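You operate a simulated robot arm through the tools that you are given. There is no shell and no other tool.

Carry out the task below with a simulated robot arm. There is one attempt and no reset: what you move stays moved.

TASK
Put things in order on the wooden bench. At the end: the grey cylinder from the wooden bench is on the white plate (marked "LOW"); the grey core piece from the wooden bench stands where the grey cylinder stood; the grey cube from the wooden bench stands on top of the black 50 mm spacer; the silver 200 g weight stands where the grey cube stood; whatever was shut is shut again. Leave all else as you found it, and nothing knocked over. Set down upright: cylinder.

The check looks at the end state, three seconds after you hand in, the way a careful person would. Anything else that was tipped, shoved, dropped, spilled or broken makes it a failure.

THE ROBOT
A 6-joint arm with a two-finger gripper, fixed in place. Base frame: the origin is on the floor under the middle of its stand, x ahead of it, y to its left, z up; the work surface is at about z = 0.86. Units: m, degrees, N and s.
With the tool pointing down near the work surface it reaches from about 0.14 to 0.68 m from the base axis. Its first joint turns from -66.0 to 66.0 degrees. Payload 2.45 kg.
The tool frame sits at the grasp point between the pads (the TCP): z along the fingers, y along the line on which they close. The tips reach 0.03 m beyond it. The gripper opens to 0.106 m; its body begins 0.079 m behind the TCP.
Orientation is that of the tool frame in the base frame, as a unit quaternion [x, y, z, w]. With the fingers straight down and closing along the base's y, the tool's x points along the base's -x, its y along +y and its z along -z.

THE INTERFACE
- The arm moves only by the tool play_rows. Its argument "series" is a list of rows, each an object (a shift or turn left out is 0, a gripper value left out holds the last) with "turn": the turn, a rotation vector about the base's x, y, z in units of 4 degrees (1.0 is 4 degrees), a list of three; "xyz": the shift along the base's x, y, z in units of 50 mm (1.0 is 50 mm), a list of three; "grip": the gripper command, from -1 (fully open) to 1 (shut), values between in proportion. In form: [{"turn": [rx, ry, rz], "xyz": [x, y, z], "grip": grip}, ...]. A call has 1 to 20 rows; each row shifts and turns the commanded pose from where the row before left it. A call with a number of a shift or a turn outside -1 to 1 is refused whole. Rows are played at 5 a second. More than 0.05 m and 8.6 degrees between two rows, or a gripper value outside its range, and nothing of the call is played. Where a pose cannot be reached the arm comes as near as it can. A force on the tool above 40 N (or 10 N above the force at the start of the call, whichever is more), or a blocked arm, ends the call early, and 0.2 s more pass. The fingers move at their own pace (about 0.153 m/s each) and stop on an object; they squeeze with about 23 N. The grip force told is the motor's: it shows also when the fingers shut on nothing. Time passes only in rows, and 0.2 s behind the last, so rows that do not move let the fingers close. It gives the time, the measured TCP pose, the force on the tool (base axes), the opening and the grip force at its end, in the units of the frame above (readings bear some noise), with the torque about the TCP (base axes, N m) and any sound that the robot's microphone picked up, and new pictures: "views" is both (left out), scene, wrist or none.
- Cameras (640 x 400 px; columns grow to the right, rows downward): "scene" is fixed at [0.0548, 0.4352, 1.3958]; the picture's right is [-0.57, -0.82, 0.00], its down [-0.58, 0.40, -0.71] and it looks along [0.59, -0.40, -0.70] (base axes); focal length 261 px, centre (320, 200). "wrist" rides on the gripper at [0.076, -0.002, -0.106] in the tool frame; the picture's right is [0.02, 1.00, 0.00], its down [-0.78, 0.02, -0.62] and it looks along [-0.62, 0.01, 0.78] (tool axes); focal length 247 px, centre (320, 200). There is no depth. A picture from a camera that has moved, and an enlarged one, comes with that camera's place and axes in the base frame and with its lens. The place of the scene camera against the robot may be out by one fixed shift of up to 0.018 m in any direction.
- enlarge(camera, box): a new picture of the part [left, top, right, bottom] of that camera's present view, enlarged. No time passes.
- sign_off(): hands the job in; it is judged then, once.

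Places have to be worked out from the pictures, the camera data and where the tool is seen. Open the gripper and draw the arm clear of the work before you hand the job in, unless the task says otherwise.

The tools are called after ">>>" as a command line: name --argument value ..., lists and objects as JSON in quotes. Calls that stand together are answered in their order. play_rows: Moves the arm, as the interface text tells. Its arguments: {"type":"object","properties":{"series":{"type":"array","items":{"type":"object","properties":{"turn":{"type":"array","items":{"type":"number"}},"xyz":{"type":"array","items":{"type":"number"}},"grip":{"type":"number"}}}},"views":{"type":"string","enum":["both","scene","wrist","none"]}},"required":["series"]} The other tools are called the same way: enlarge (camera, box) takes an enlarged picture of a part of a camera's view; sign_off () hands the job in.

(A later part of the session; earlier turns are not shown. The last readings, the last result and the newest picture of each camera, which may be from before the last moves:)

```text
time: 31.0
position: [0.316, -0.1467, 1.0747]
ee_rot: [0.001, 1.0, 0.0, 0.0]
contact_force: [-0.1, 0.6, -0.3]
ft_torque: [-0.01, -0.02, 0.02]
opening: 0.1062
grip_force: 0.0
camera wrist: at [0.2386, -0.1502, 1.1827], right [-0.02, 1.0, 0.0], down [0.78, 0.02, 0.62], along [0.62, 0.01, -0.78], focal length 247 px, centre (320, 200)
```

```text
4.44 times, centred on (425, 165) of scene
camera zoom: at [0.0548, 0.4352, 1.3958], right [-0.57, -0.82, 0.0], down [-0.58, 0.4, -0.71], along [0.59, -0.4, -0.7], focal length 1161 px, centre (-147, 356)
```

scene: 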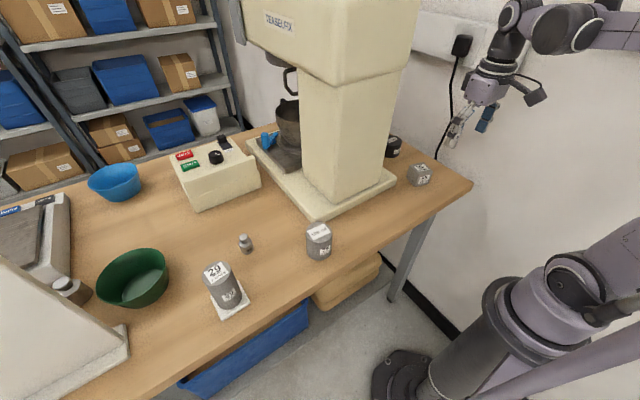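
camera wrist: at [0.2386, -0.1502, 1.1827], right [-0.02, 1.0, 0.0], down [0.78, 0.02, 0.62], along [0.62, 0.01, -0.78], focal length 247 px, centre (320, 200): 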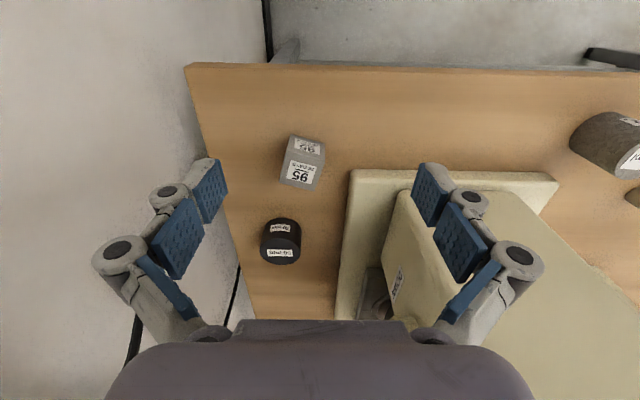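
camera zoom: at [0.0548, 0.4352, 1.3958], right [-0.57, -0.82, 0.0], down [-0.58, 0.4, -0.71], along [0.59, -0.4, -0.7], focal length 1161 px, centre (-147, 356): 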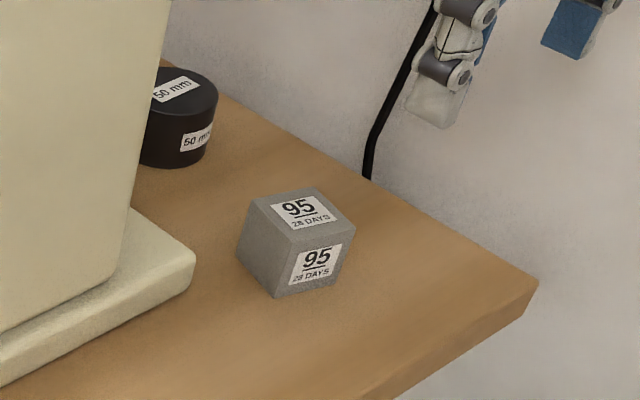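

Cube centre comes out at (0.410, -0.172) with a yaw of about -16°, and the spacer at (0.568, -0.212) with its top at 0.91. The first wrist picture showed black parts sticking out of the mixer's right side, so I back up and rise to see them before working there.

>>> play_rows --series '[{"xyz": [-0.3, 0, 0.5]}, {"xyz": [-0.4, 0, 0.8]}, {"xyz": [-0.1, 0, 0.9]}, {"xyz": [0, 0, 0.8]}, {"xyz": [0, 0, 0]}]'

>>> enlarge --camera "wrist" --box '[230, 120, 430, 320]'

```text
time: 32.2
position: [0.2762, -0.1456, 1.2267]
ee_rot: [0.0, 1.0, 0.0, 0.0]
contact_force: [0.6, 0.1, 0.4]
ft_torque: [0.0, -0.03, -0.02]
opening: 0.1058
grip_force: 0.1
camera wrist: at [0.1986, -0.1483, 1.3341], right [-0.02, 1.0, 0.0], down [0.78, 0.02, 0.62], along [0.62, 0.01, -0.78], focal length 247 px, centre (320, 200)
```

scene: 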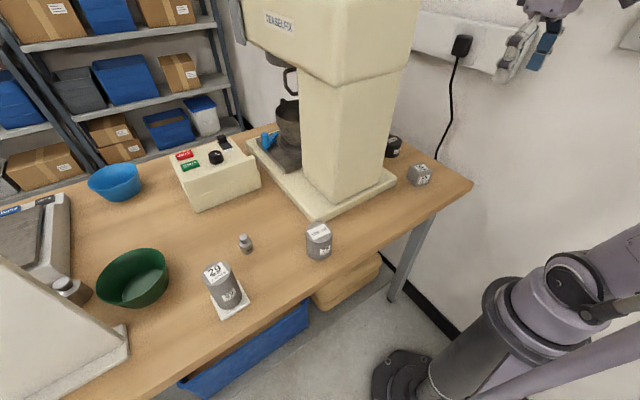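
wrist: 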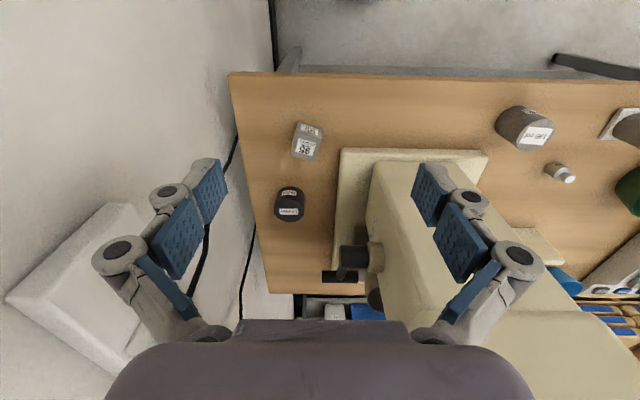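

```text
2.00 times, centred on (330, 220) of wrist
camera zoom: at [0.1986, -0.1483, 1.3341], right [-0.02, 1.0, 0.0], down [0.78, 0.02, 0.62], along [0.62, 0.01, -0.78], focal length 494 px, centre (300, 160)
```

zoom: 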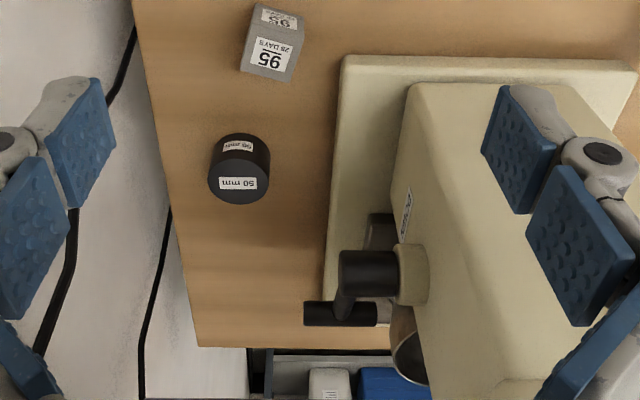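

I now see the lever. Its boss ends near (0.53, -0.109, 1.07) and the handle tip near (0.655, -0.137, 1.02), so both are clear of a vertical approach to the spacer at y≈-0.21. I move above the cube, yawing the tool by -16° to match its faces.

>>> play_rows --series '[{"xyz": [0.3, -0.06, -0.4], "turn": [0, 0, -0.5], "grip": -0.5}, {"xyz": [0.45, -0.09, -0.5], "turn": [0, 0, -0.8]}, {"xyz": [0.5, -0.1, -0.6], "turn": [0, 0, -0.9]}, {"xyz": [0.5, -0.1, -0.6], "turn": [0, 0, -0.9]}, {"xyz": [0.5, -0.1, -0.6], "turn": [0, 0, -0.9]}, {"xyz": [0.43, -0.08, -0.4], "turn": [0, 0, 0]}, {"xyz": [0, 0, 0]}]'

>>> enlarge --camera "wrist" --box '[240, 60, 400, 200]'

```text
time: 33.8
position: [0.4103, -0.1739, 1.0695]
ee_rot: [0.14, 0.99, 0.001, -0.001]
contact_force: [0.1, 0.7, -0.1]
ft_torque: [0.0, 0.0, 0.0]
opening: 0.0796
grip_force: 0.1
camera wrist: at [0.3356, -0.1533, 1.1768], right [0.25, 0.97, 0.0], down [0.76, -0.2, 0.62], along [0.6, -0.16, -0.78], focal length 247 px, centre (320, 200)
```

scene: 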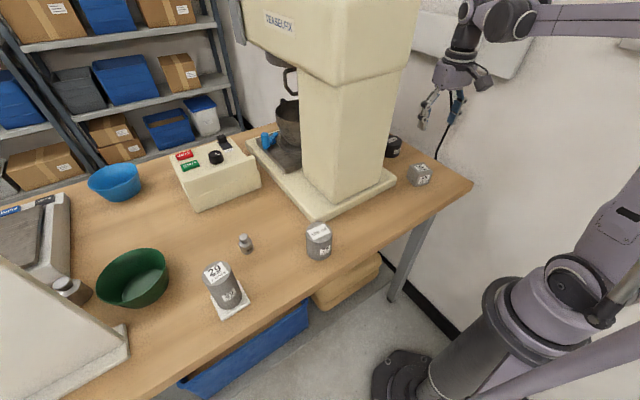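
wrist: 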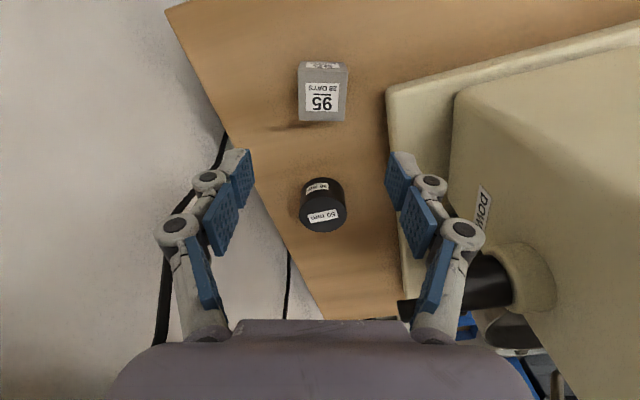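

```text
2.86 times, centred on (320, 130) of wrist
camera zoom: at [0.3356, -0.1533, 1.1768], right [0.25, 0.97, 0.0], down [0.76, -0.2, 0.62], along [0.6, -0.16, -0.78], focal length 706 px, centre (320, 400)
```

zoom: 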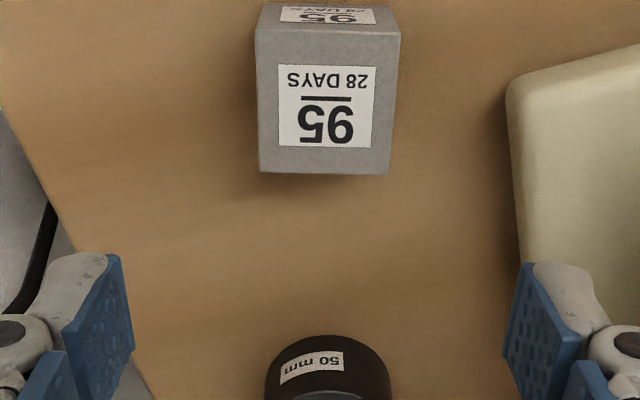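

The cube is squared up with the gripper and centred within 2–3 mm (centre ≈ (0.409, -0.172)). The mixer base edge is 71 mm from the tool axis, so I narrow the opening to about 68 mm and descend to z≈0.906.

>>> play_rows --series '[{"xyz": [-0.03, 0.01, -0.4], "grip": -0.28}, {"xyz": [0, 0, -0.6]}, {"xyz": [0, 0, -0.6]}, {"xyz": [0, 0, -0.6]}, {"xyz": [0, 0, -0.5]}, {"xyz": [0, 0, -0.3]}, {"xyz": [0, 0, -0.2]}, {"xyz": [0, 0, -0.06]}, {"xyz": [0, 0, 0]}]'

```text
time: 35.8
position: [0.4072, -0.1715, 0.9075]
ee_rot: [0.139, 0.99, 0.0, 0.001]
contact_force: [-0.4, -0.2, -0.3]
ft_torque: [-0.01, 0.0, 0.02]
opening: 0.0679
grip_force: 0.2
camera wrist: at [0.3333, -0.1531, 1.0154], right [0.25, 0.97, 0.0], down [0.76, -0.2, 0.62], along [0.6, -0.16, -0.78], focal length 247 px, centre (320, 200)
```

scene: 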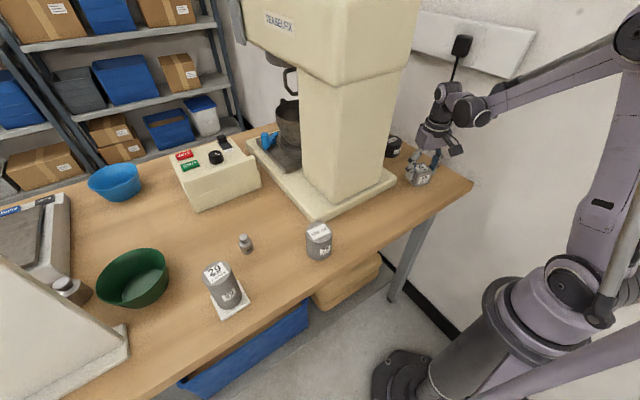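
wrist: 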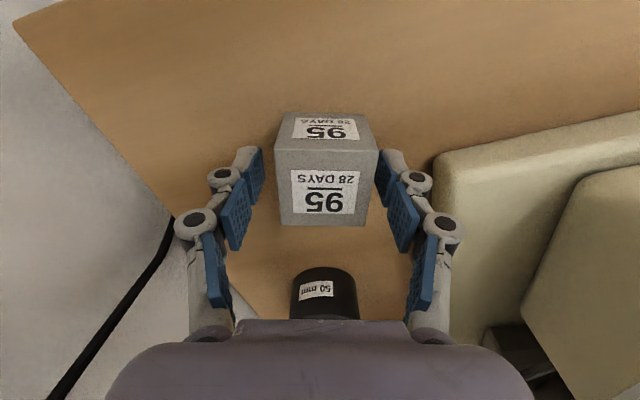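

The cube sits between the fingers, about 2 mm toward the right finger. I nudge by that and close.

>>> play_rows --series '[{"xyz": [0.01, 0.035, 0]}, {"xyz": [0, 0, 0]}, {"xyz": [0, 0, 0], "grip": 1}, {"xyz": [0, 0, 0]}, {"xyz": [0, 0, 0]}, {"xyz": [0, 0, 0]}]' --views "wrist"

```text
time: 37.2
position: [0.4081, -0.1697, 0.9079]
ee_rot: [0.139, 0.99, 0.0, 0.0]
contact_force: [1.8, 3.1, 11.1]
ft_torque: [0.21, -0.01, -0.02]
opening: 0.0495
grip_force: 22.7
camera wrist: at [0.334, -0.1514, 1.0156], right [0.25, 0.97, 0.0], down [0.76, -0.2, 0.62], along [0.6, -0.16, -0.78], focal length 247 px, centre (320, 200)
```

wrist: 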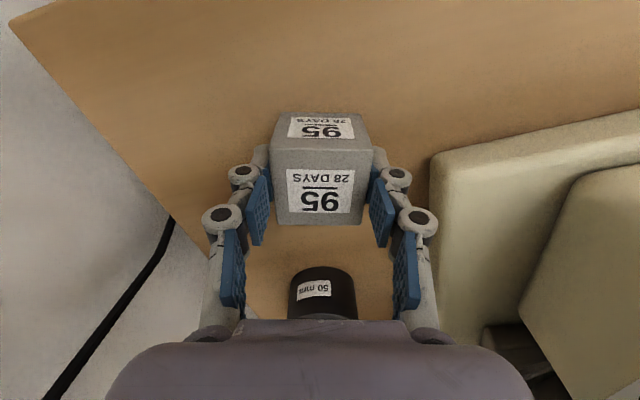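

Gripped at 49.5 mm. I lift straight up 75 mm and look at the spacer again from here.

>>> play_rows --series '[{"xyz": [0, 0, 0.2]}, {"xyz": [0, 0, 0.4]}, {"xyz": [0, 0, 0.5]}, {"xyz": [0, 0, 0.4]}, {"xyz": [0, 0, 0]}, {"xyz": [0, 0, 0]}]'

>>> enlarge --camera "wrist" --box '[250, 100, 400, 320]'

```text
time: 38.6
position: [0.4098, -0.1695, 0.9824]
ee_rot: [0.139, 0.99, 0.0, 0.0]
contact_force: [-0.4, -0.2, -3.6]
ft_torque: [0.01, 0.02, -0.04]
opening: 0.0495
grip_force: 22.7
camera wrist: at [0.3343, -0.151, 1.0904], right [0.25, 0.97, 0.0], down [0.76, -0.2, 0.62], along [0.6, -0.16, -0.78], focal length 247 px, centre (320, 200)
```

scene: 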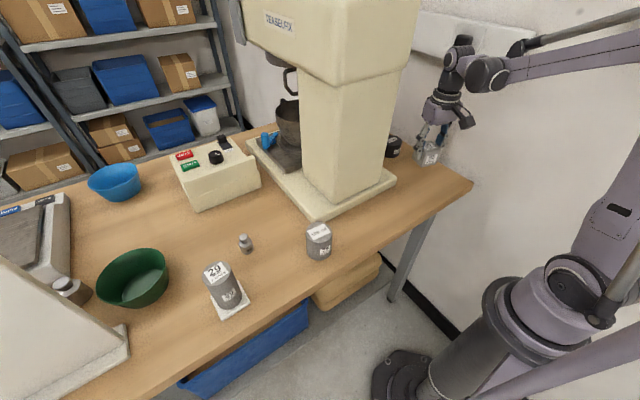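
wrist: 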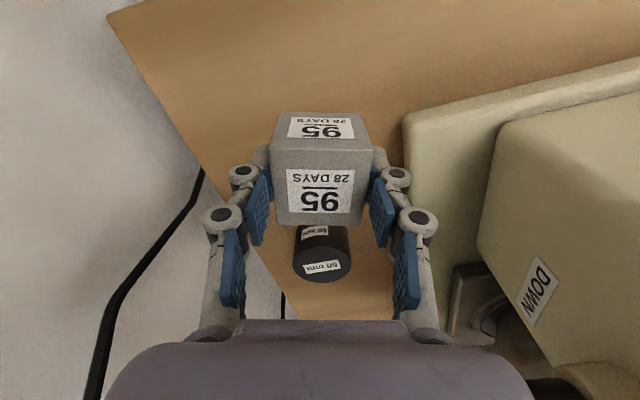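

```text
1.82 times, centred on (325, 210) of wrist
camera zoom: at [0.3343, -0.151, 1.0904], right [0.25, 0.97, 0.0], down [0.76, -0.2, 0.62], along [0.6, -0.16, -0.78], focal length 449 px, centre (311, 182)
```

zoom: 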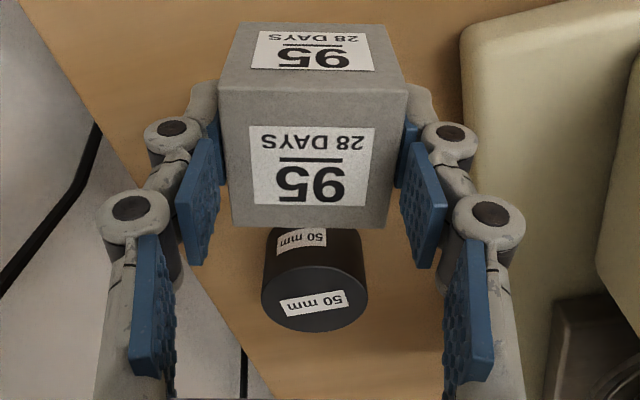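

The cube is held (about 3.6 N) and the spacer is ahead at about (0.568, -0.211). I carry the cube over it with about 24 mm clearance, taking care around the mixer lever.

>>> play_rows --series '[{"xyz": [0.3, -0.08, 0]}, {"xyz": [0.5, -0.13, 0]}, {"xyz": [0.6, -0.157, 0]}, {"xyz": [0.6, -0.157, 0]}, {"xyz": [0.5, -0.13, 0]}, {"xyz": [0.4, -0.11, 0]}, {"xyz": [0.294, -0.07, 0]}, {"xyz": [0, 0, 0]}, {"xyz": [0, 0, 0]}]'

>>> enlarge --camera "scene" --box '[350, 80, 480, 190]'

>>> enlarge --camera "wrist" --box '[220, 80, 420, 280]'

```text
time: 40.6
position: [0.5687, -0.2114, 0.9827]
ee_rot: [0.139, 0.99, 0.0, 0.0]
contact_force: [0.0, 0.6, -2.3]
ft_torque: [0.0, 0.01, 0.01]
opening: 0.0494
grip_force: 22.9
camera wrist: at [0.4941, -0.192, 1.0901], right [0.25, 0.97, 0.0], down [0.76, -0.2, 0.62], along [0.6, -0.16, -0.78], focal length 247 px, centre (320, 200)
```

scene: 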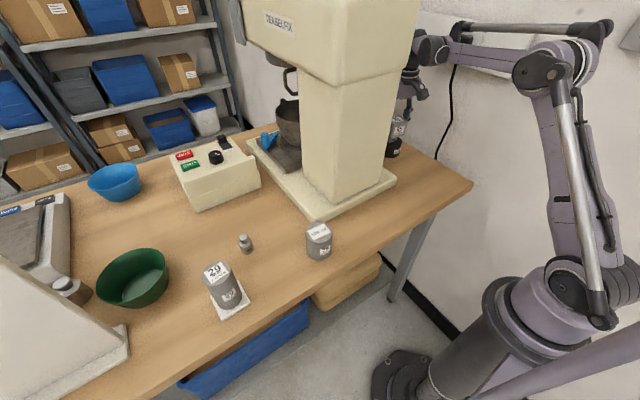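
wrist: 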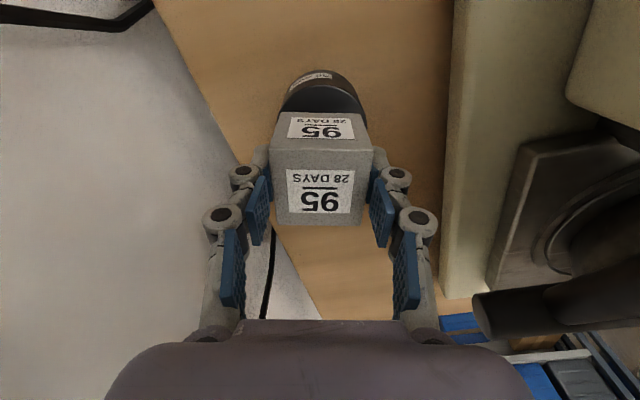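

```text
3.64 times, centred on (415, 135) of scene
camera zoom: at [0.0549, 0.4352, 1.3958], right [-0.57, -0.82, 0.0], down [-0.58, 0.4, -0.71], along [0.59, -0.4, -0.7], focal length 950 px, centre (-26, 436)
```

zoom: 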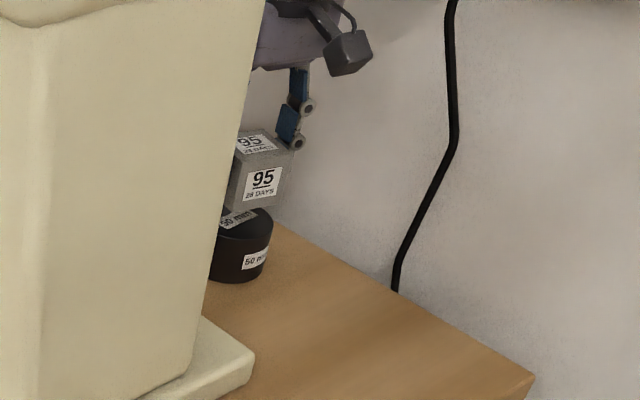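

```text
2.00 times, centred on (320, 180) of wrist
camera zoom: at [0.4941, -0.192, 1.0901], right [0.25, 0.97, 0.0], down [0.76, -0.2, 0.62], along [0.6, -0.16, -0.78], focal length 494 px, centre (320, 240)
```

zoom: 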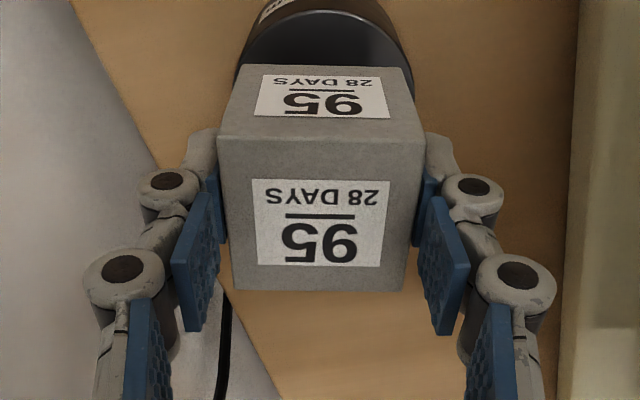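

The spacer's near rim shows the cube should go about 4 mm further outward to be centred. I correct that and descend to about 5 mm above the expected contact (TCP z≈0.958).

>>> play_rows --series '[{"xyz": [0.075, -0.02, 0]}, {"xyz": [0, 0, -0.15]}, {"xyz": [0, 0, -0.15]}, {"xyz": [0, 0, -0.1]}, {"xyz": [0, 0, 0]}, {"xyz": [0, 0, 0]}]' --views "both"

>>> enlarge --camera "wrist" --box '[250, 60, 390, 160]'

>>> enlarge --camera "scene" --box '[370, 100, 450, 170]'

```text
time: 42.0
position: [0.5716, -0.2134, 0.9627]
ee_rot: [0.139, 0.99, 0.0, 0.001]
contact_force: [0.2, 0.0, -2.5]
ft_torque: [0.04, -0.01, -0.03]
opening: 0.0493
grip_force: 23.8
camera wrist: at [0.4973, -0.194, 1.0696], right [0.25, 0.97, 0.0], down [0.76, -0.2, 0.62], along [0.6, -0.16, -0.78], focal length 247 px, centre (320, 200)
```

scene: 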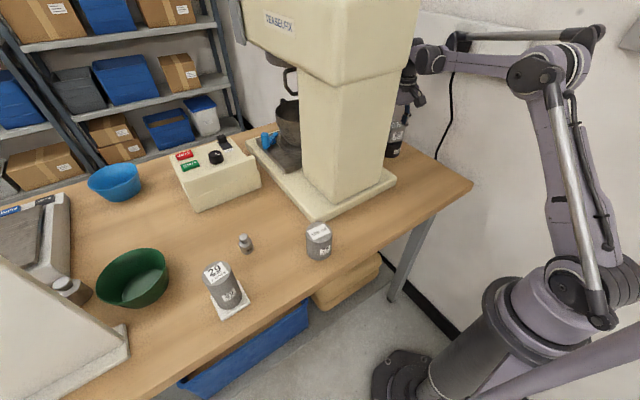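
wrist: 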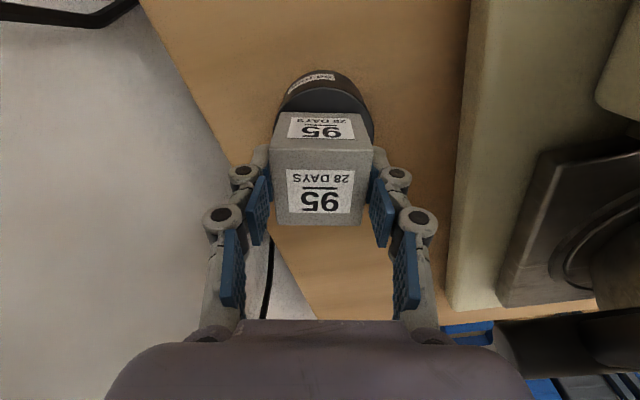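

```text
4.00 times, centred on (320, 110) of wrist
camera zoom: at [0.4973, -0.194, 1.0696], right [0.25, 0.97, 0.0], down [0.76, -0.2, 0.62], along [0.6, -0.16, -0.78], focal length 988 px, centre (320, 560)
```

zoom: 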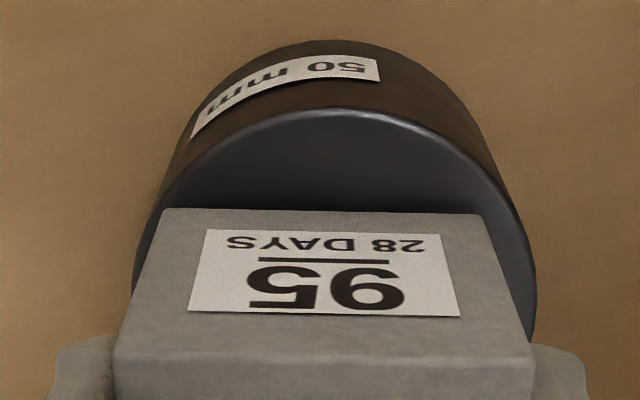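

```text
5.71 times, centred on (410, 135) of scene
camera zoom: at [0.0549, 0.4352, 1.3958], right [-0.57, -0.82, 0.0], down [-0.58, 0.4, -0.71], along [0.59, -0.4, -0.7], focal length 1493 px, centre (-194, 571)
```

zoom: 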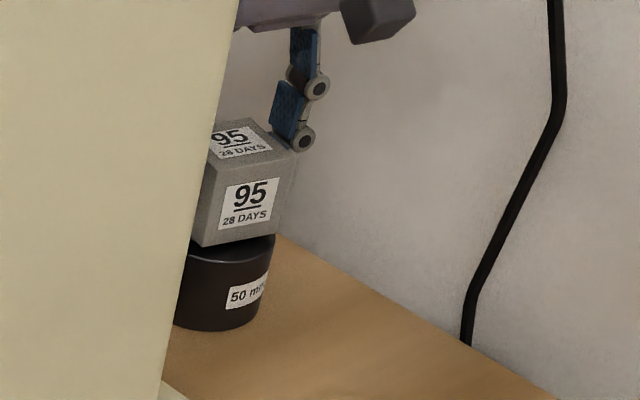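

The cube is now centred over the spacer within about 1–2 mm. I inch down to contact.

>>> play_rows --series '[{"xyz": [0, 0.01, -0.03]}, {"xyz": [0, 0, -0.03]}, {"xyz": [0, 0, -0.02]}, {"xyz": [0, 0, 0]}]' --views "none"

```text
time: 43.0
position: [0.5716, -0.2124, 0.9584]
ee_rot: [0.139, 0.99, 0.0, 0.001]
contact_force: [-0.5, 0.2, -3.8]
ft_torque: [-0.01, -0.01, 0.0]
opening: 0.0495
grip_force: 23.6
```

No contact yet; I continue with 1 mm steps.

>>> play_rows --series '[{"xyz": [0, 0, -0.02]}, {"xyz": [0, 0, 0]}]' --views "none"

```text
time: 43.6
position: [0.5715, -0.212, 0.9578]
ee_rot: [0.139, 0.99, 0.0, 0.0]
contact_force: [2.0, -1.5, 12.1]
ft_torque: [0.11, 0.05, -0.05]
opening: 0.0494
grip_force: 23.0
```

Contact at z≈0.958, as expected. I relieve slightly and open the fingers modestly.

>>> play_rows --series '[{"xyz": [0, 0, 0.01]}, {"xyz": [0, 0, 0]}, {"xyz": [0, 0, 0], "grip": -0.1}, {"xyz": [0, 0, 0], "grip": -0.3}, {"xyz": [0, 0, 0]}, {"xyz": [0, 0, 0]}]'

>>> enlarge --camera "wrist" --box '[220, 60, 420, 260]'

```text
time: 45.0
position: [0.5721, -0.2122, 0.959]
ee_rot: [0.139, 0.99, -0.001, 0.0]
contact_force: [0.4, -0.6, -0.7]
ft_torque: [0.01, 0.01, 0.0]
opening: 0.0689
grip_force: 0.1
camera wrist: at [0.4973, -0.1939, 1.0656], right [0.25, 0.97, 0.0], down [0.76, -0.2, 0.62], along [0.6, -0.16, -0.78], focal length 247 px, centre (320, 200)
```

scene: 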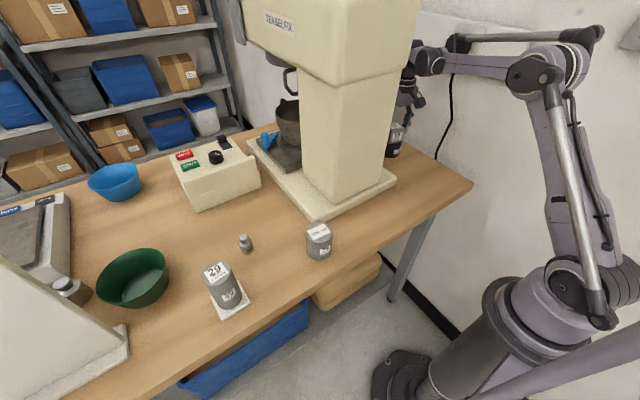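
wrist: 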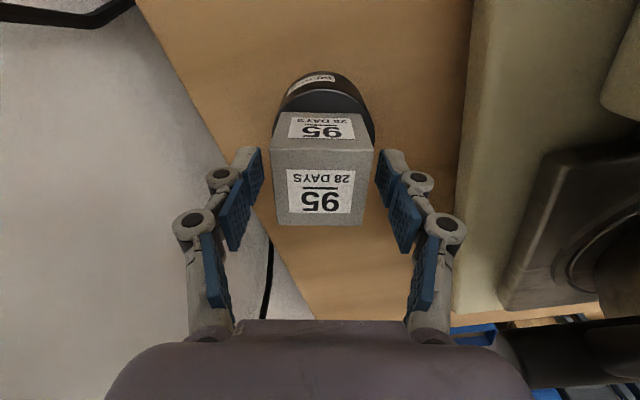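

```text
2.00 times, centred on (320, 160) of wrist
camera zoom: at [0.4973, -0.1939, 1.0656], right [0.25, 0.97, 0.0], down [0.76, -0.2, 0.62], along [0.6, -0.16, -0.78], focal length 494 px, centre (320, 280)
```

zoom: 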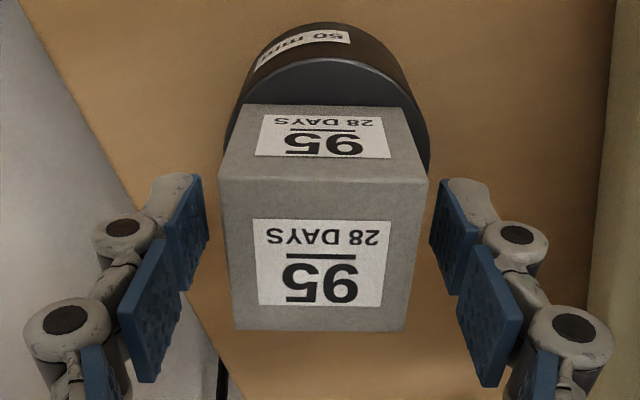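

The cube rests squarely on the spacer and both fingers are clear. I rise straight up, then retract toward the robot, checking the cube afterwards.

>>> play_rows --series '[{"xyz": [0, 0, 0.15]}, {"xyz": [0, 0, 0.4]}, {"xyz": [0, 0, 0.6]}, {"xyz": [0, 0, 0.5]}, {"xyz": [-0.3, 0.05, 0.1]}, {"xyz": [-0.7, 0.15, 0]}, {"xyz": [-0.8, 0.15, 0]}, {"xyz": [-0.8, 0.15, 0]}, {"xyz": [-0.8, 0.15, 0]}, {"xyz": [-0.8, 0.15, 0]}, {"xyz": [-0.6, 0.1, 0]}, {"xyz": [0, 0, 0]}]'

>>> enlarge --camera "wrist" --box '[230, 120, 430, 320]'

>>> enlarge --camera "scene" --box '[370, 100, 450, 170]'

```text
time: 47.6
position: [0.3316, -0.1658, 1.0455]
ee_rot: [0.139, 0.99, 0.001, 0.0]
contact_force: [-0.1, 0.3, 0.2]
ft_torque: [0.03, 0.02, 0.01]
opening: 0.0689
grip_force: 0.0
camera wrist: at [0.2561, -0.1475, 1.1532], right [0.25, 0.97, 0.0], down [0.76, -0.2, 0.62], along [0.6, -0.16, -0.78], focal length 247 px, centre (320, 200)
```

scene: 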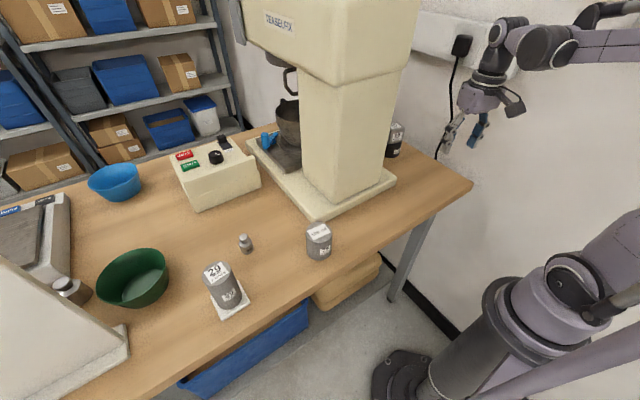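
wrist: 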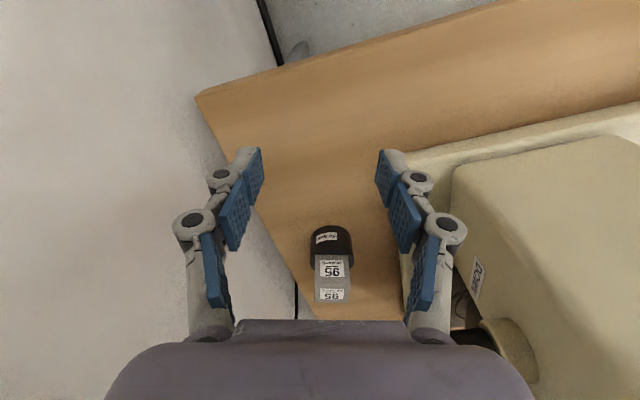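

```text
2.00 times, centred on (330, 220) of wrist
camera zoom: at [0.2561, -0.1475, 1.1532], right [0.25, 0.97, 0.0], down [0.76, -0.2, 0.62], along [0.6, -0.16, -0.78], focal length 494 px, centre (300, 160)
```

zoom: 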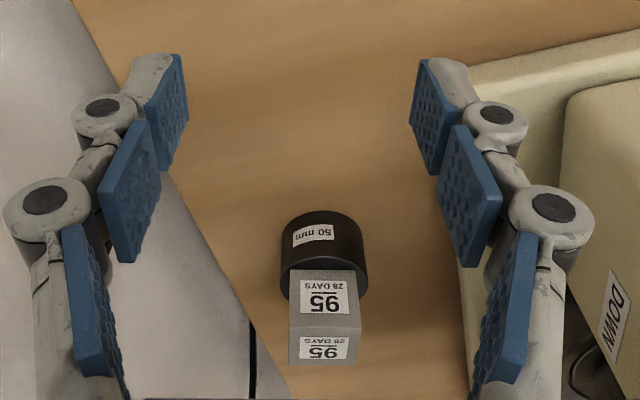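

```text
5.71 times, centred on (410, 135) of scene
camera zoom: at [0.0548, 0.4352, 1.3958], right [-0.57, -0.82, 0.0], down [-0.58, 0.4, -0.71], along [0.59, -0.4, -0.7], focal length 1493 px, centre (-194, 571)
```

zoom: 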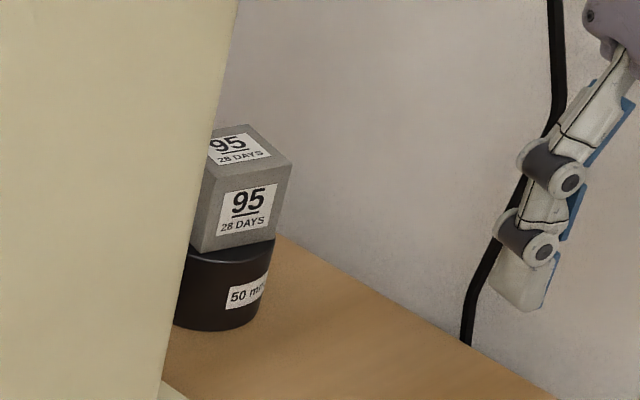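

The cube is stable on the spacer. I swing back in front of the mixer at height, unwinding the yaw, to above the 200 g weight at about (0.470, 0.369).

>>> play_rows --series '[{"xyz": [-0.4, 0.2, 0.2], "turn": [0, 0, 1]}, {"xyz": [-0.4, 0.7, 0], "turn": [0, 0, 1]}, {"xyz": [0, 0.9, 0], "turn": [0, 0, 1]}, {"xyz": [0, 0.9, 0], "turn": [0, 0, 1]}, {"xyz": [0, 0.9, 0]}, {"xyz": [0, 0.9, 0]}, {"xyz": [0, 0.9, 0]}, {"xyz": [0, 0.9, 0]}, {"xyz": [0, 0.9, 0]}, {"xyz": [0, 0.9, 0]}, {"xyz": [0, 0.9, 0]}, {"xyz": [0.5, 0.5, 0]}, {"xyz": [0.8, 0.4, 0]}, {"xyz": [0.8, 0.3, 0]}, {"xyz": [0.8, 0.3, 0]}, {"xyz": [0.67, 0.2, 0]}, {"xyz": [0, 0, 0]}]'

>>> enlarge --camera "wrist" --box '[260, 60, 380, 180]'

```text
time: 51.2
position: [0.4696, 0.3683, 1.0553]
ee_rot: [0.0, 1.0, 0.0, 0.0]
contact_force: [-0.8, 0.2, -0.2]
ft_torque: [0.0, -0.01, -0.02]
opening: 0.0692
grip_force: 0.0
camera wrist: at [0.394, 0.3655, 1.1641], right [-0.02, 1.0, 0.0], down [0.78, 0.02, 0.62], along [0.62, 0.01, -0.78], focal length 247 px, centre (320, 200)
```

scene: 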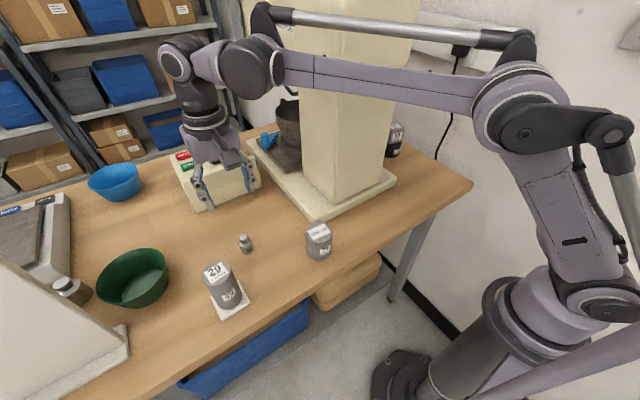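
wrist: 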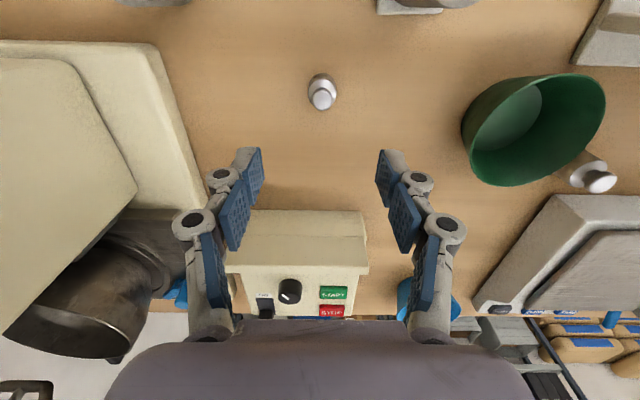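

```text
3.33 times, centred on (320, 120) of wrist
camera zoom: at [0.394, 0.3655, 1.1641], right [-0.02, 1.0, 0.0], down [0.78, 0.02, 0.62], along [0.62, 0.01, -0.78], focal length 823 px, centre (320, 467)
```

zoom: 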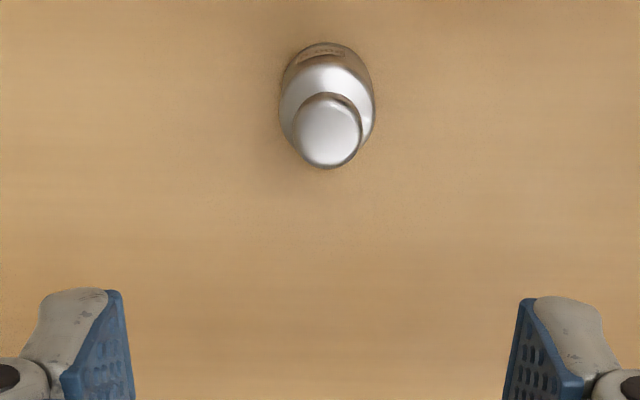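

The weight is centred under the gripper (about 30 mm diameter body). I descend to z≈0.896 with the fingers around it.

>>> play_rows --series '[{"xyz": [-0.02, 0.01, -0.5]}, {"xyz": [0, 0, -0.6]}, {"xyz": [0, 0, -0.6]}, {"xyz": [0, 0, -0.6]}, {"xyz": [0, 0, -0.4]}, {"xyz": [0, 0, -0.3]}, {"xyz": [0, 0, -0.16]}, {"xyz": [0, 0, 0]}]'

>>> enlarge --camera "wrist" --box '[220, 60, 420, 260]'

```text
time: 53.0
position: [0.4673, 0.3665, 0.8975]
ee_rot: [0.0, 1.0, 0.0, 0.0]
contact_force: [0.0, 0.1, -0.1]
ft_torque: [-0.02, 0.02, -0.02]
opening: 0.069
grip_force: 0.0
camera wrist: at [0.3915, 0.3649, 1.0051], right [-0.02, 1.0, 0.0], down [0.78, 0.02, 0.62], along [0.62, 0.01, -0.78], focal length 247 px, centre (320, 200)
```

scene: 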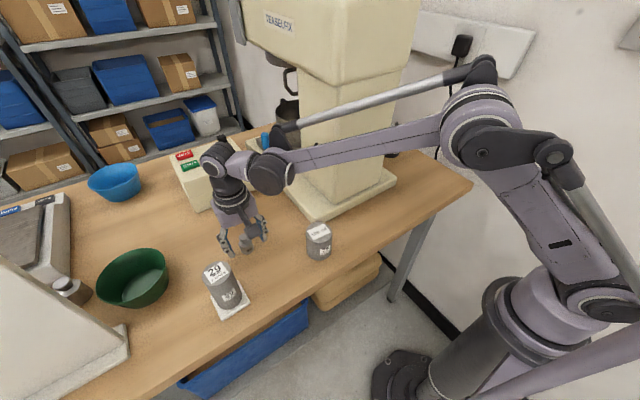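
wrist: 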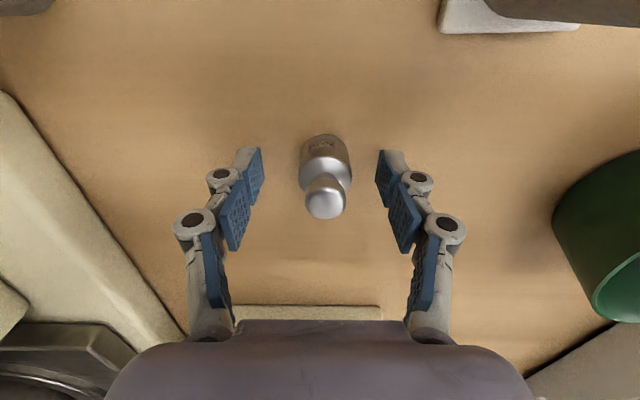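

```text
2.00 times, centred on (320, 160) of wrist
camera zoom: at [0.3915, 0.3649, 1.0051], right [-0.02, 1.0, 0.0], down [0.78, 0.02, 0.62], along [0.62, 0.01, -0.78], focal length 494 px, centre (320, 280)
```

zoom: 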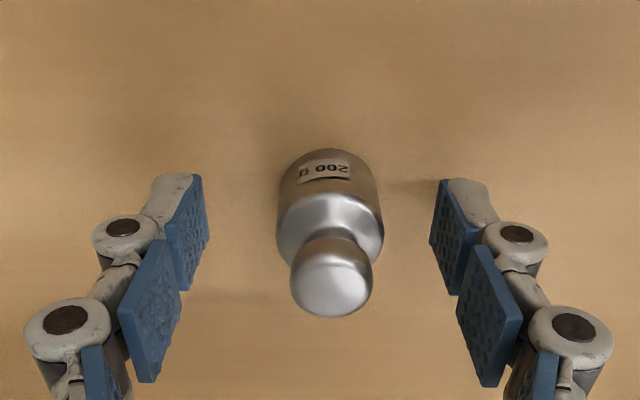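

The weight is about 3 mm toward the right finger. I shift +2.5 mm in y and close on the body.

>>> play_rows --series '[{"xyz": [0, 0.055, 0]}, {"xyz": [0, 0, 0]}, {"xyz": [0, 0, 0], "grip": 0.2}, {"xyz": [0, 0, 0], "grip": 1}, {"xyz": [0, 0, 0]}, {"xyz": [0, 0, 0]}, {"xyz": [0, 0, 0]}]' --views "wrist"

```text
time: 54.6
position: [0.4692, 0.3693, 0.8977]
ee_rot: [0.0, 1.0, 0.0, 0.001]
contact_force: [-1.0, 0.4, 5.8]
ft_torque: [-0.02, 0.04, 0.03]
opening: 0.0301
grip_force: 23.3
camera wrist: at [0.3915, 0.3677, 1.0053], right [-0.02, 1.0, 0.0], down [0.78, 0.02, 0.62], along [0.62, 0.01, -0.78], focal length 247 px, centre (320, 200)
```

wrist: 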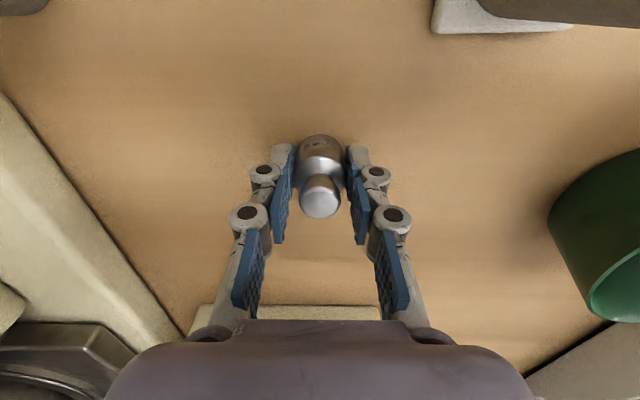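

Gripped at 30 mm on the body. I lift 150 mm and retreat to x≈0.29, clear of the cylinder and core.

>>> play_rows --series '[{"xyz": [0, 0, 0.2]}, {"xyz": [0, 0, 0.5]}, {"xyz": [0, 0, 0.8]}, {"xyz": [0, 0, 0.8]}, {"xyz": [0, 0, 0.7]}, {"xyz": [0, 0, 0]}, {"xyz": [-0.4, -0.1, 0]}, {"xyz": [-0.7, -0.3, 0]}, {"xyz": [-0.8, -0.3, 0]}, {"xyz": [-0.8, -0.4, 0]}, {"xyz": [-0.6, -0.4, 0]}, {"xyz": [-0.27, -0.2, 0]}, {"xyz": [0, 0, 0]}]'

```text
time: 57.4
position: [0.2892, 0.2864, 1.0479]
ee_rot: [0.0, 1.0, 0.0, 0.0]
contact_force: [-0.8, -0.3, -2.3]
ft_torque: [0.0, 0.0, 0.01]
opening: 0.03
grip_force: 23.0
camera wrist: at [0.2125, 0.2834, 1.1556], right [-0.02, 1.0, 0.0], down [0.78, 0.02, 0.62], along [0.62, 0.01, -0.78], focal length 247 px, centre (320, 200)
```

scene: 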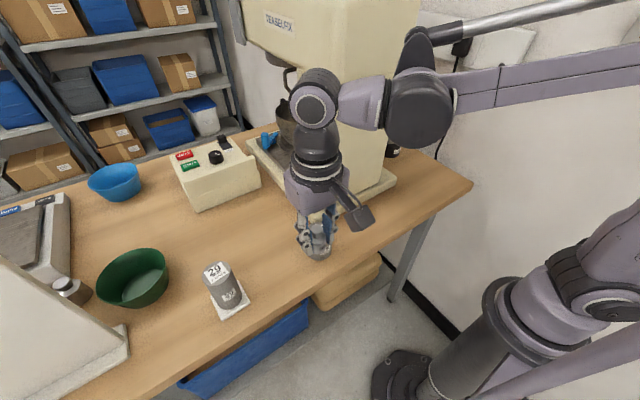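
wrist: 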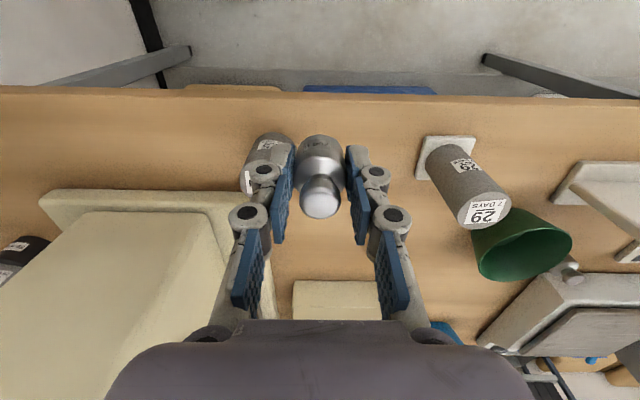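

The weight is held (about 2 N). I sweep along -y in front of the mixer and then out to above the cube's old spot at (0.4085, -0.1715).

>>> play_rows --series '[{"xyz": [0, -0.4, 0]}, {"xyz": [0, -0.8, 0]}, {"xyz": [0, -0.9, 0]}, {"xyz": [0, -0.9, 0]}, {"xyz": [0, -0.9, 0]}, {"xyz": [0, -0.9, 0]}, {"xyz": [0, -0.9, 0]}, {"xyz": [0, -0.9, 0]}, {"xyz": [0, -0.9, 0]}, {"xyz": [0, -0.8, 0]}, {"xyz": [0.2, -0.55, 0]}, {"xyz": [0.5, -0.3, 0]}, {"xyz": [0.6, 0, 0]}, {"xyz": [0.6, 0, 0]}, {"xyz": [0.4, 0, 0]}, {"xyz": [0.07, 0, 0]}, {"xyz": [0, 0, 0]}]'

```text
time: 61.0
position: [0.4085, -0.172, 1.0493]
ee_rot: [0.0, 1.0, 0.0, 0.0]
contact_force: [0.1, 0.6, -2.9]
ft_torque: [-0.01, -0.03, -0.01]
opening: 0.0304
grip_force: 22.9
camera wrist: at [0.332, -0.1744, 1.1557], right [-0.02, 1.0, 0.0], down [0.78, 0.02, 0.62], along [0.62, 0.01, -0.78], focal length 247 px, centre (320, 200)
```

scene: 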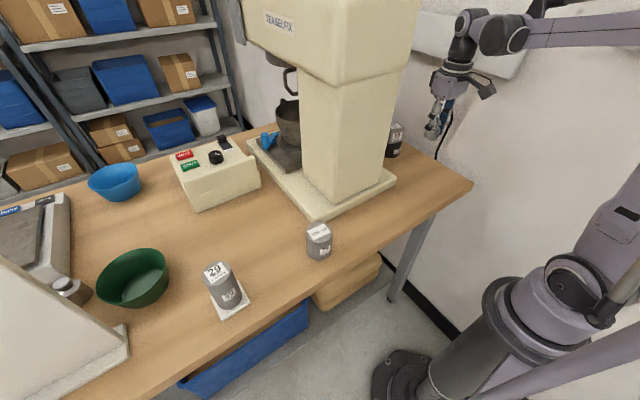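
wrist: 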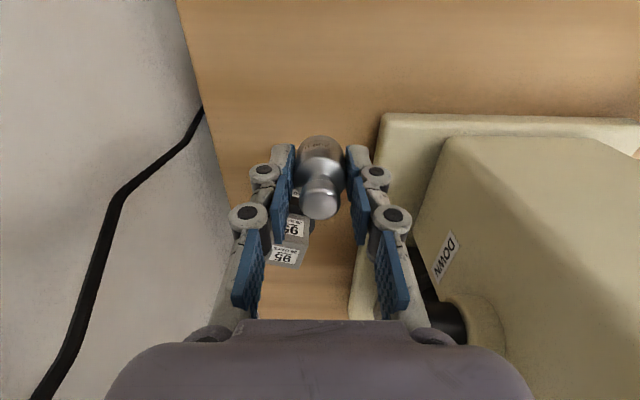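

I'm directly above the cube's old spot. I lower to about 5 mm above the bench, then inch down.

>>> play_rows --series '[{"xyz": [0, 0.01, -0.4]}, {"xyz": [0, 0, -0.6]}, {"xyz": [0, 0, -0.6]}, {"xyz": [0, 0, -0.6]}, {"xyz": [0, 0, -0.4]}, {"xyz": [0, 0, -0.2]}, {"xyz": [0, 0, -0.1]}, {"xyz": [0, 0, 0]}, {"xyz": [0, 0, 0]}]'

>>> play_rows --series '[{"xyz": [0, 0, -0.03]}, {"xyz": [0, 0, -0.02]}, {"xyz": [0, 0, 0]}]' --views "none"

```text
time: 63.0
position: [0.4091, -0.1701, 0.9024]
ee_rot: [-0.001, 1.0, 0.001, 0.0]
contact_force: [-1.2, -0.5, -1.8]
ft_torque: [-0.02, 0.0, 0.0]
opening: 0.0302
grip_force: 23.3
camera wrist: at [0.332, -0.1736, 1.01], right [-0.02, 1.0, 0.0], down [0.78, 0.02, 0.62], along [0.62, 0.01, -0.78], focal length 247 px, centre (320, 200)
```

scene: 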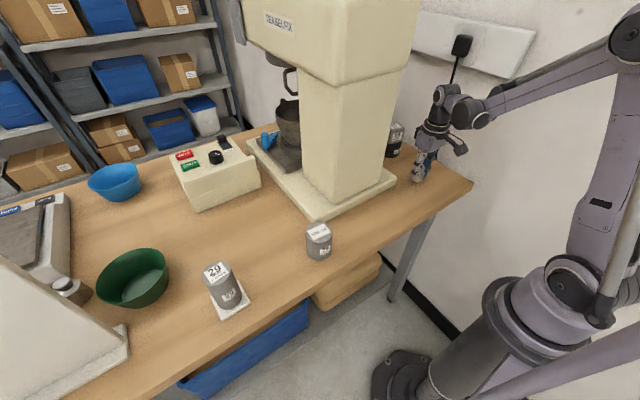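
wrist: 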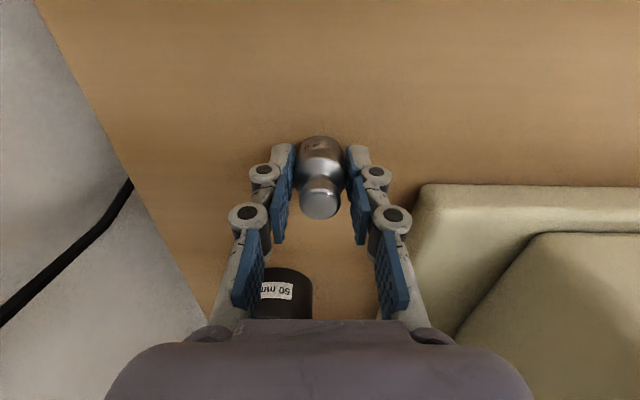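

```text
time: 63.8
position: [0.411, -0.1713, 0.8998]
ee_rot: [0.0, 1.0, 0.0, 0.0]
contact_force: [0.0, -0.2, -2.0]
ft_torque: [0.0, -0.01, 0.0]
opening: 0.03
grip_force: 22.8
```

Not touching yet at z≈0.900. Two more 1 mm steps.

>>> play_rows --series '[{"xyz": [0, 0, -0.02]}, {"xyz": [0, 0, -0.02]}, {"xyz": [0, 0, 0]}]' --views "none"

```text
time: 64.6
position: [0.4091, -0.1715, 0.8967]
ee_rot: [0.0, 1.0, -0.001, 0.0]
contact_force: [0.2, 0.4, -1.9]
ft_torque: [0.01, 0.02, 0.01]
opening: 0.0301
grip_force: 23.5
```

Still free. One more millimetre at a time.

>>> play_rows --series '[{"xyz": [0, 0, -0.02]}, {"xyz": [0, 0, 0]}]' --views "none"

```text
time: 65.2
position: [0.4098, -0.1715, 0.8965]
ee_rot: [0.001, 1.0, 0.001, 0.001]
contact_force: [0.1, 1.3, 17.5]
ft_torque: [0.0, -0.03, 0.02]
opening: 0.03
grip_force: 23.0
```

Contact: the weight is on the bench. I relieve slightly and open to about 52 mm, keeping the fingers away from the mixer base.

>>> play_rows --series '[{"xyz": [0, 0, 0.015]}, {"xyz": [0, 0, 0]}, {"xyz": [0, 0, 0], "grip": 0.2}, {"xyz": [0, 0, 0], "grip": 0.0}, {"xyz": [0, 0, 0]}, {"xyz": [0, 0, 0]}]'

>>> enlarge --camera "wrist" --box '[220, 100, 420, 260]'

```text
time: 66.6
position: [0.4094, -0.1719, 0.8974]
ee_rot: [0.0, 1.0, 0.0, 0.0]
contact_force: [0.3, -0.4, -0.2]
ft_torque: [0.02, 0.03, -0.02]
opening: 0.0529
grip_force: 0.0
camera wrist: at [0.3319, -0.1739, 1.0055], right [-0.02, 1.0, 0.0], down [0.78, 0.02, 0.62], along [0.62, 0.01, -0.78], focal length 247 px, centre (320, 200)
```

scene: 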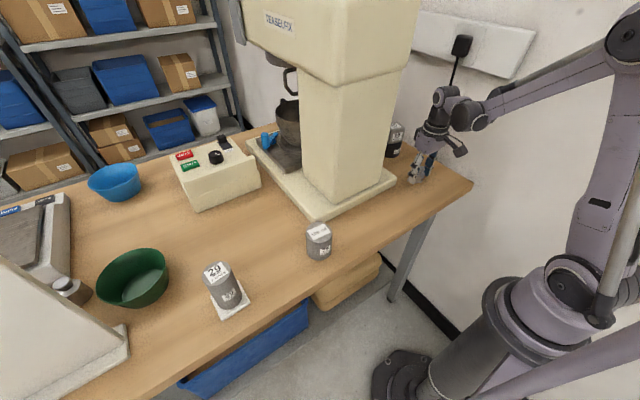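
wrist: 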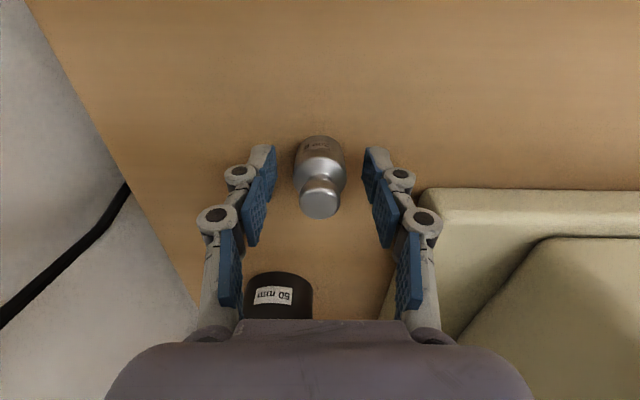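

```text
2.50 times, centred on (320, 180) of wrist
camera zoom: at [0.3319, -0.1739, 1.0055], right [-0.02, 1.0, 0.0], down [0.78, 0.02, 0.62], along [0.62, 0.01, -0.78], focal length 617 px, centre (320, 250)
```

zoom: 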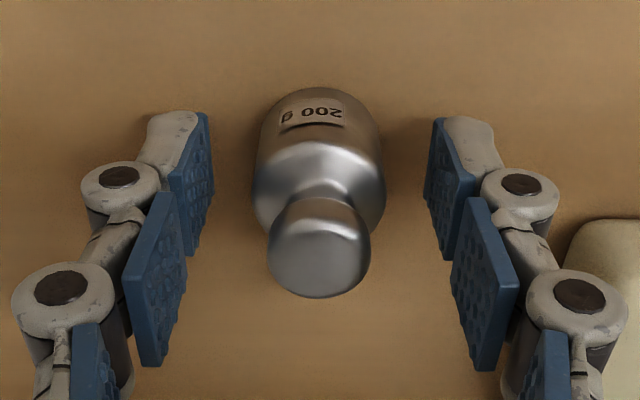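

The weight stands upright, free of the fingers. I rise straight up, retract toward the robot and open fully, then look over the whole bench.

>>> play_rows --series '[{"xyz": [0, 0, 0.15]}, {"xyz": [0, 0, 0.4]}, {"xyz": [0, 0, 0.7]}, {"xyz": [0, 0, 0.8]}, {"xyz": [-0.3, 0, 0.8]}, {"xyz": [-0.6, 0, 0.8]}, {"xyz": [-0.7, 0.2, 0.7]}, {"xyz": [-0.6, 0.4, 0.6], "grip": -1}, {"xyz": [-0.2, 0.4, 0.4]}, {"xyz": [0, 0, 0]}, {"xyz": [0, 0, 0]}]'

>>> enlarge --camera "scene" --box '[200, 200, 360, 330]'

>>> enlarge --camera "scene" --box '[370, 100, 480, 200]'

>>> enlarge --camera "wrist" --box '[230, 80, 430, 280]'

```text
refused: row 7 steps farther than a row can; nothing moved
```

```text
3.08 times, centred on (280, 265) of scene
camera zoom: at [0.0548, 0.4352, 1.3958], right [-0.57, -0.82, 0.0], down [-0.58, 0.4, -0.71], along [0.59, -0.4, -0.7], focal length 804 px, centre (443, 0)
```

zoom: 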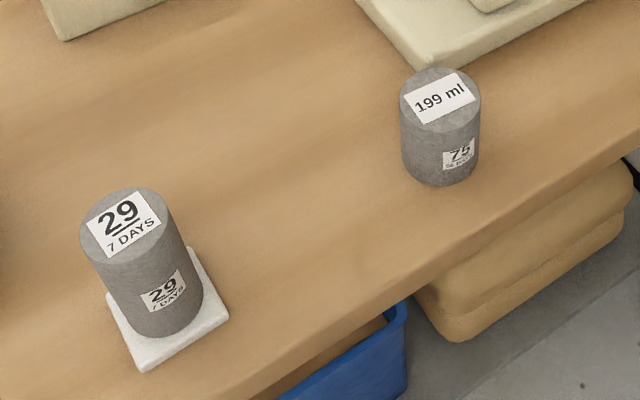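

```text
4.00 times, centred on (425, 150) of scene
camera zoom: at [0.0548, 0.4352, 1.3958], right [-0.57, -0.82, 0.0], down [-0.58, 0.4, -0.71], along [0.59, -0.4, -0.7], focal length 1045 px, centre (-100, 400)
```

zoom: 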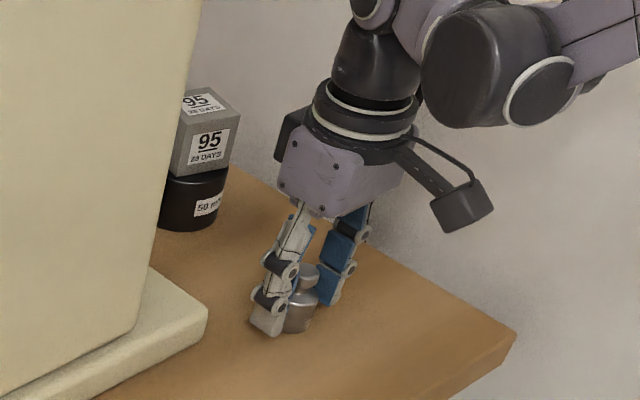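

```text
2.00 times, centred on (330, 180) of wrist
camera zoom: at [0.3319, -0.1739, 1.0055], right [-0.02, 1.0, 0.0], down [0.78, 0.02, 0.62], along [0.62, 0.01, -0.78], focal length 494 px, centre (300, 240)
```

zoom: 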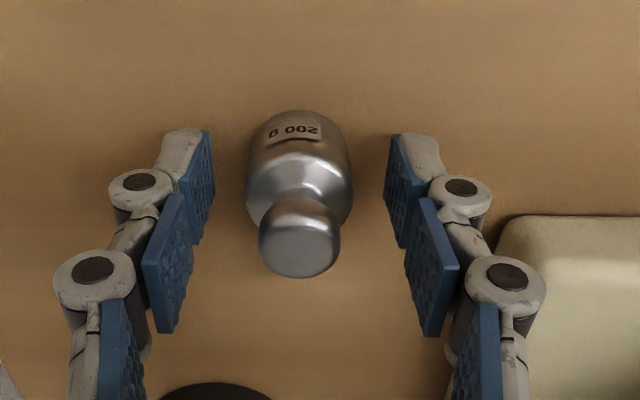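

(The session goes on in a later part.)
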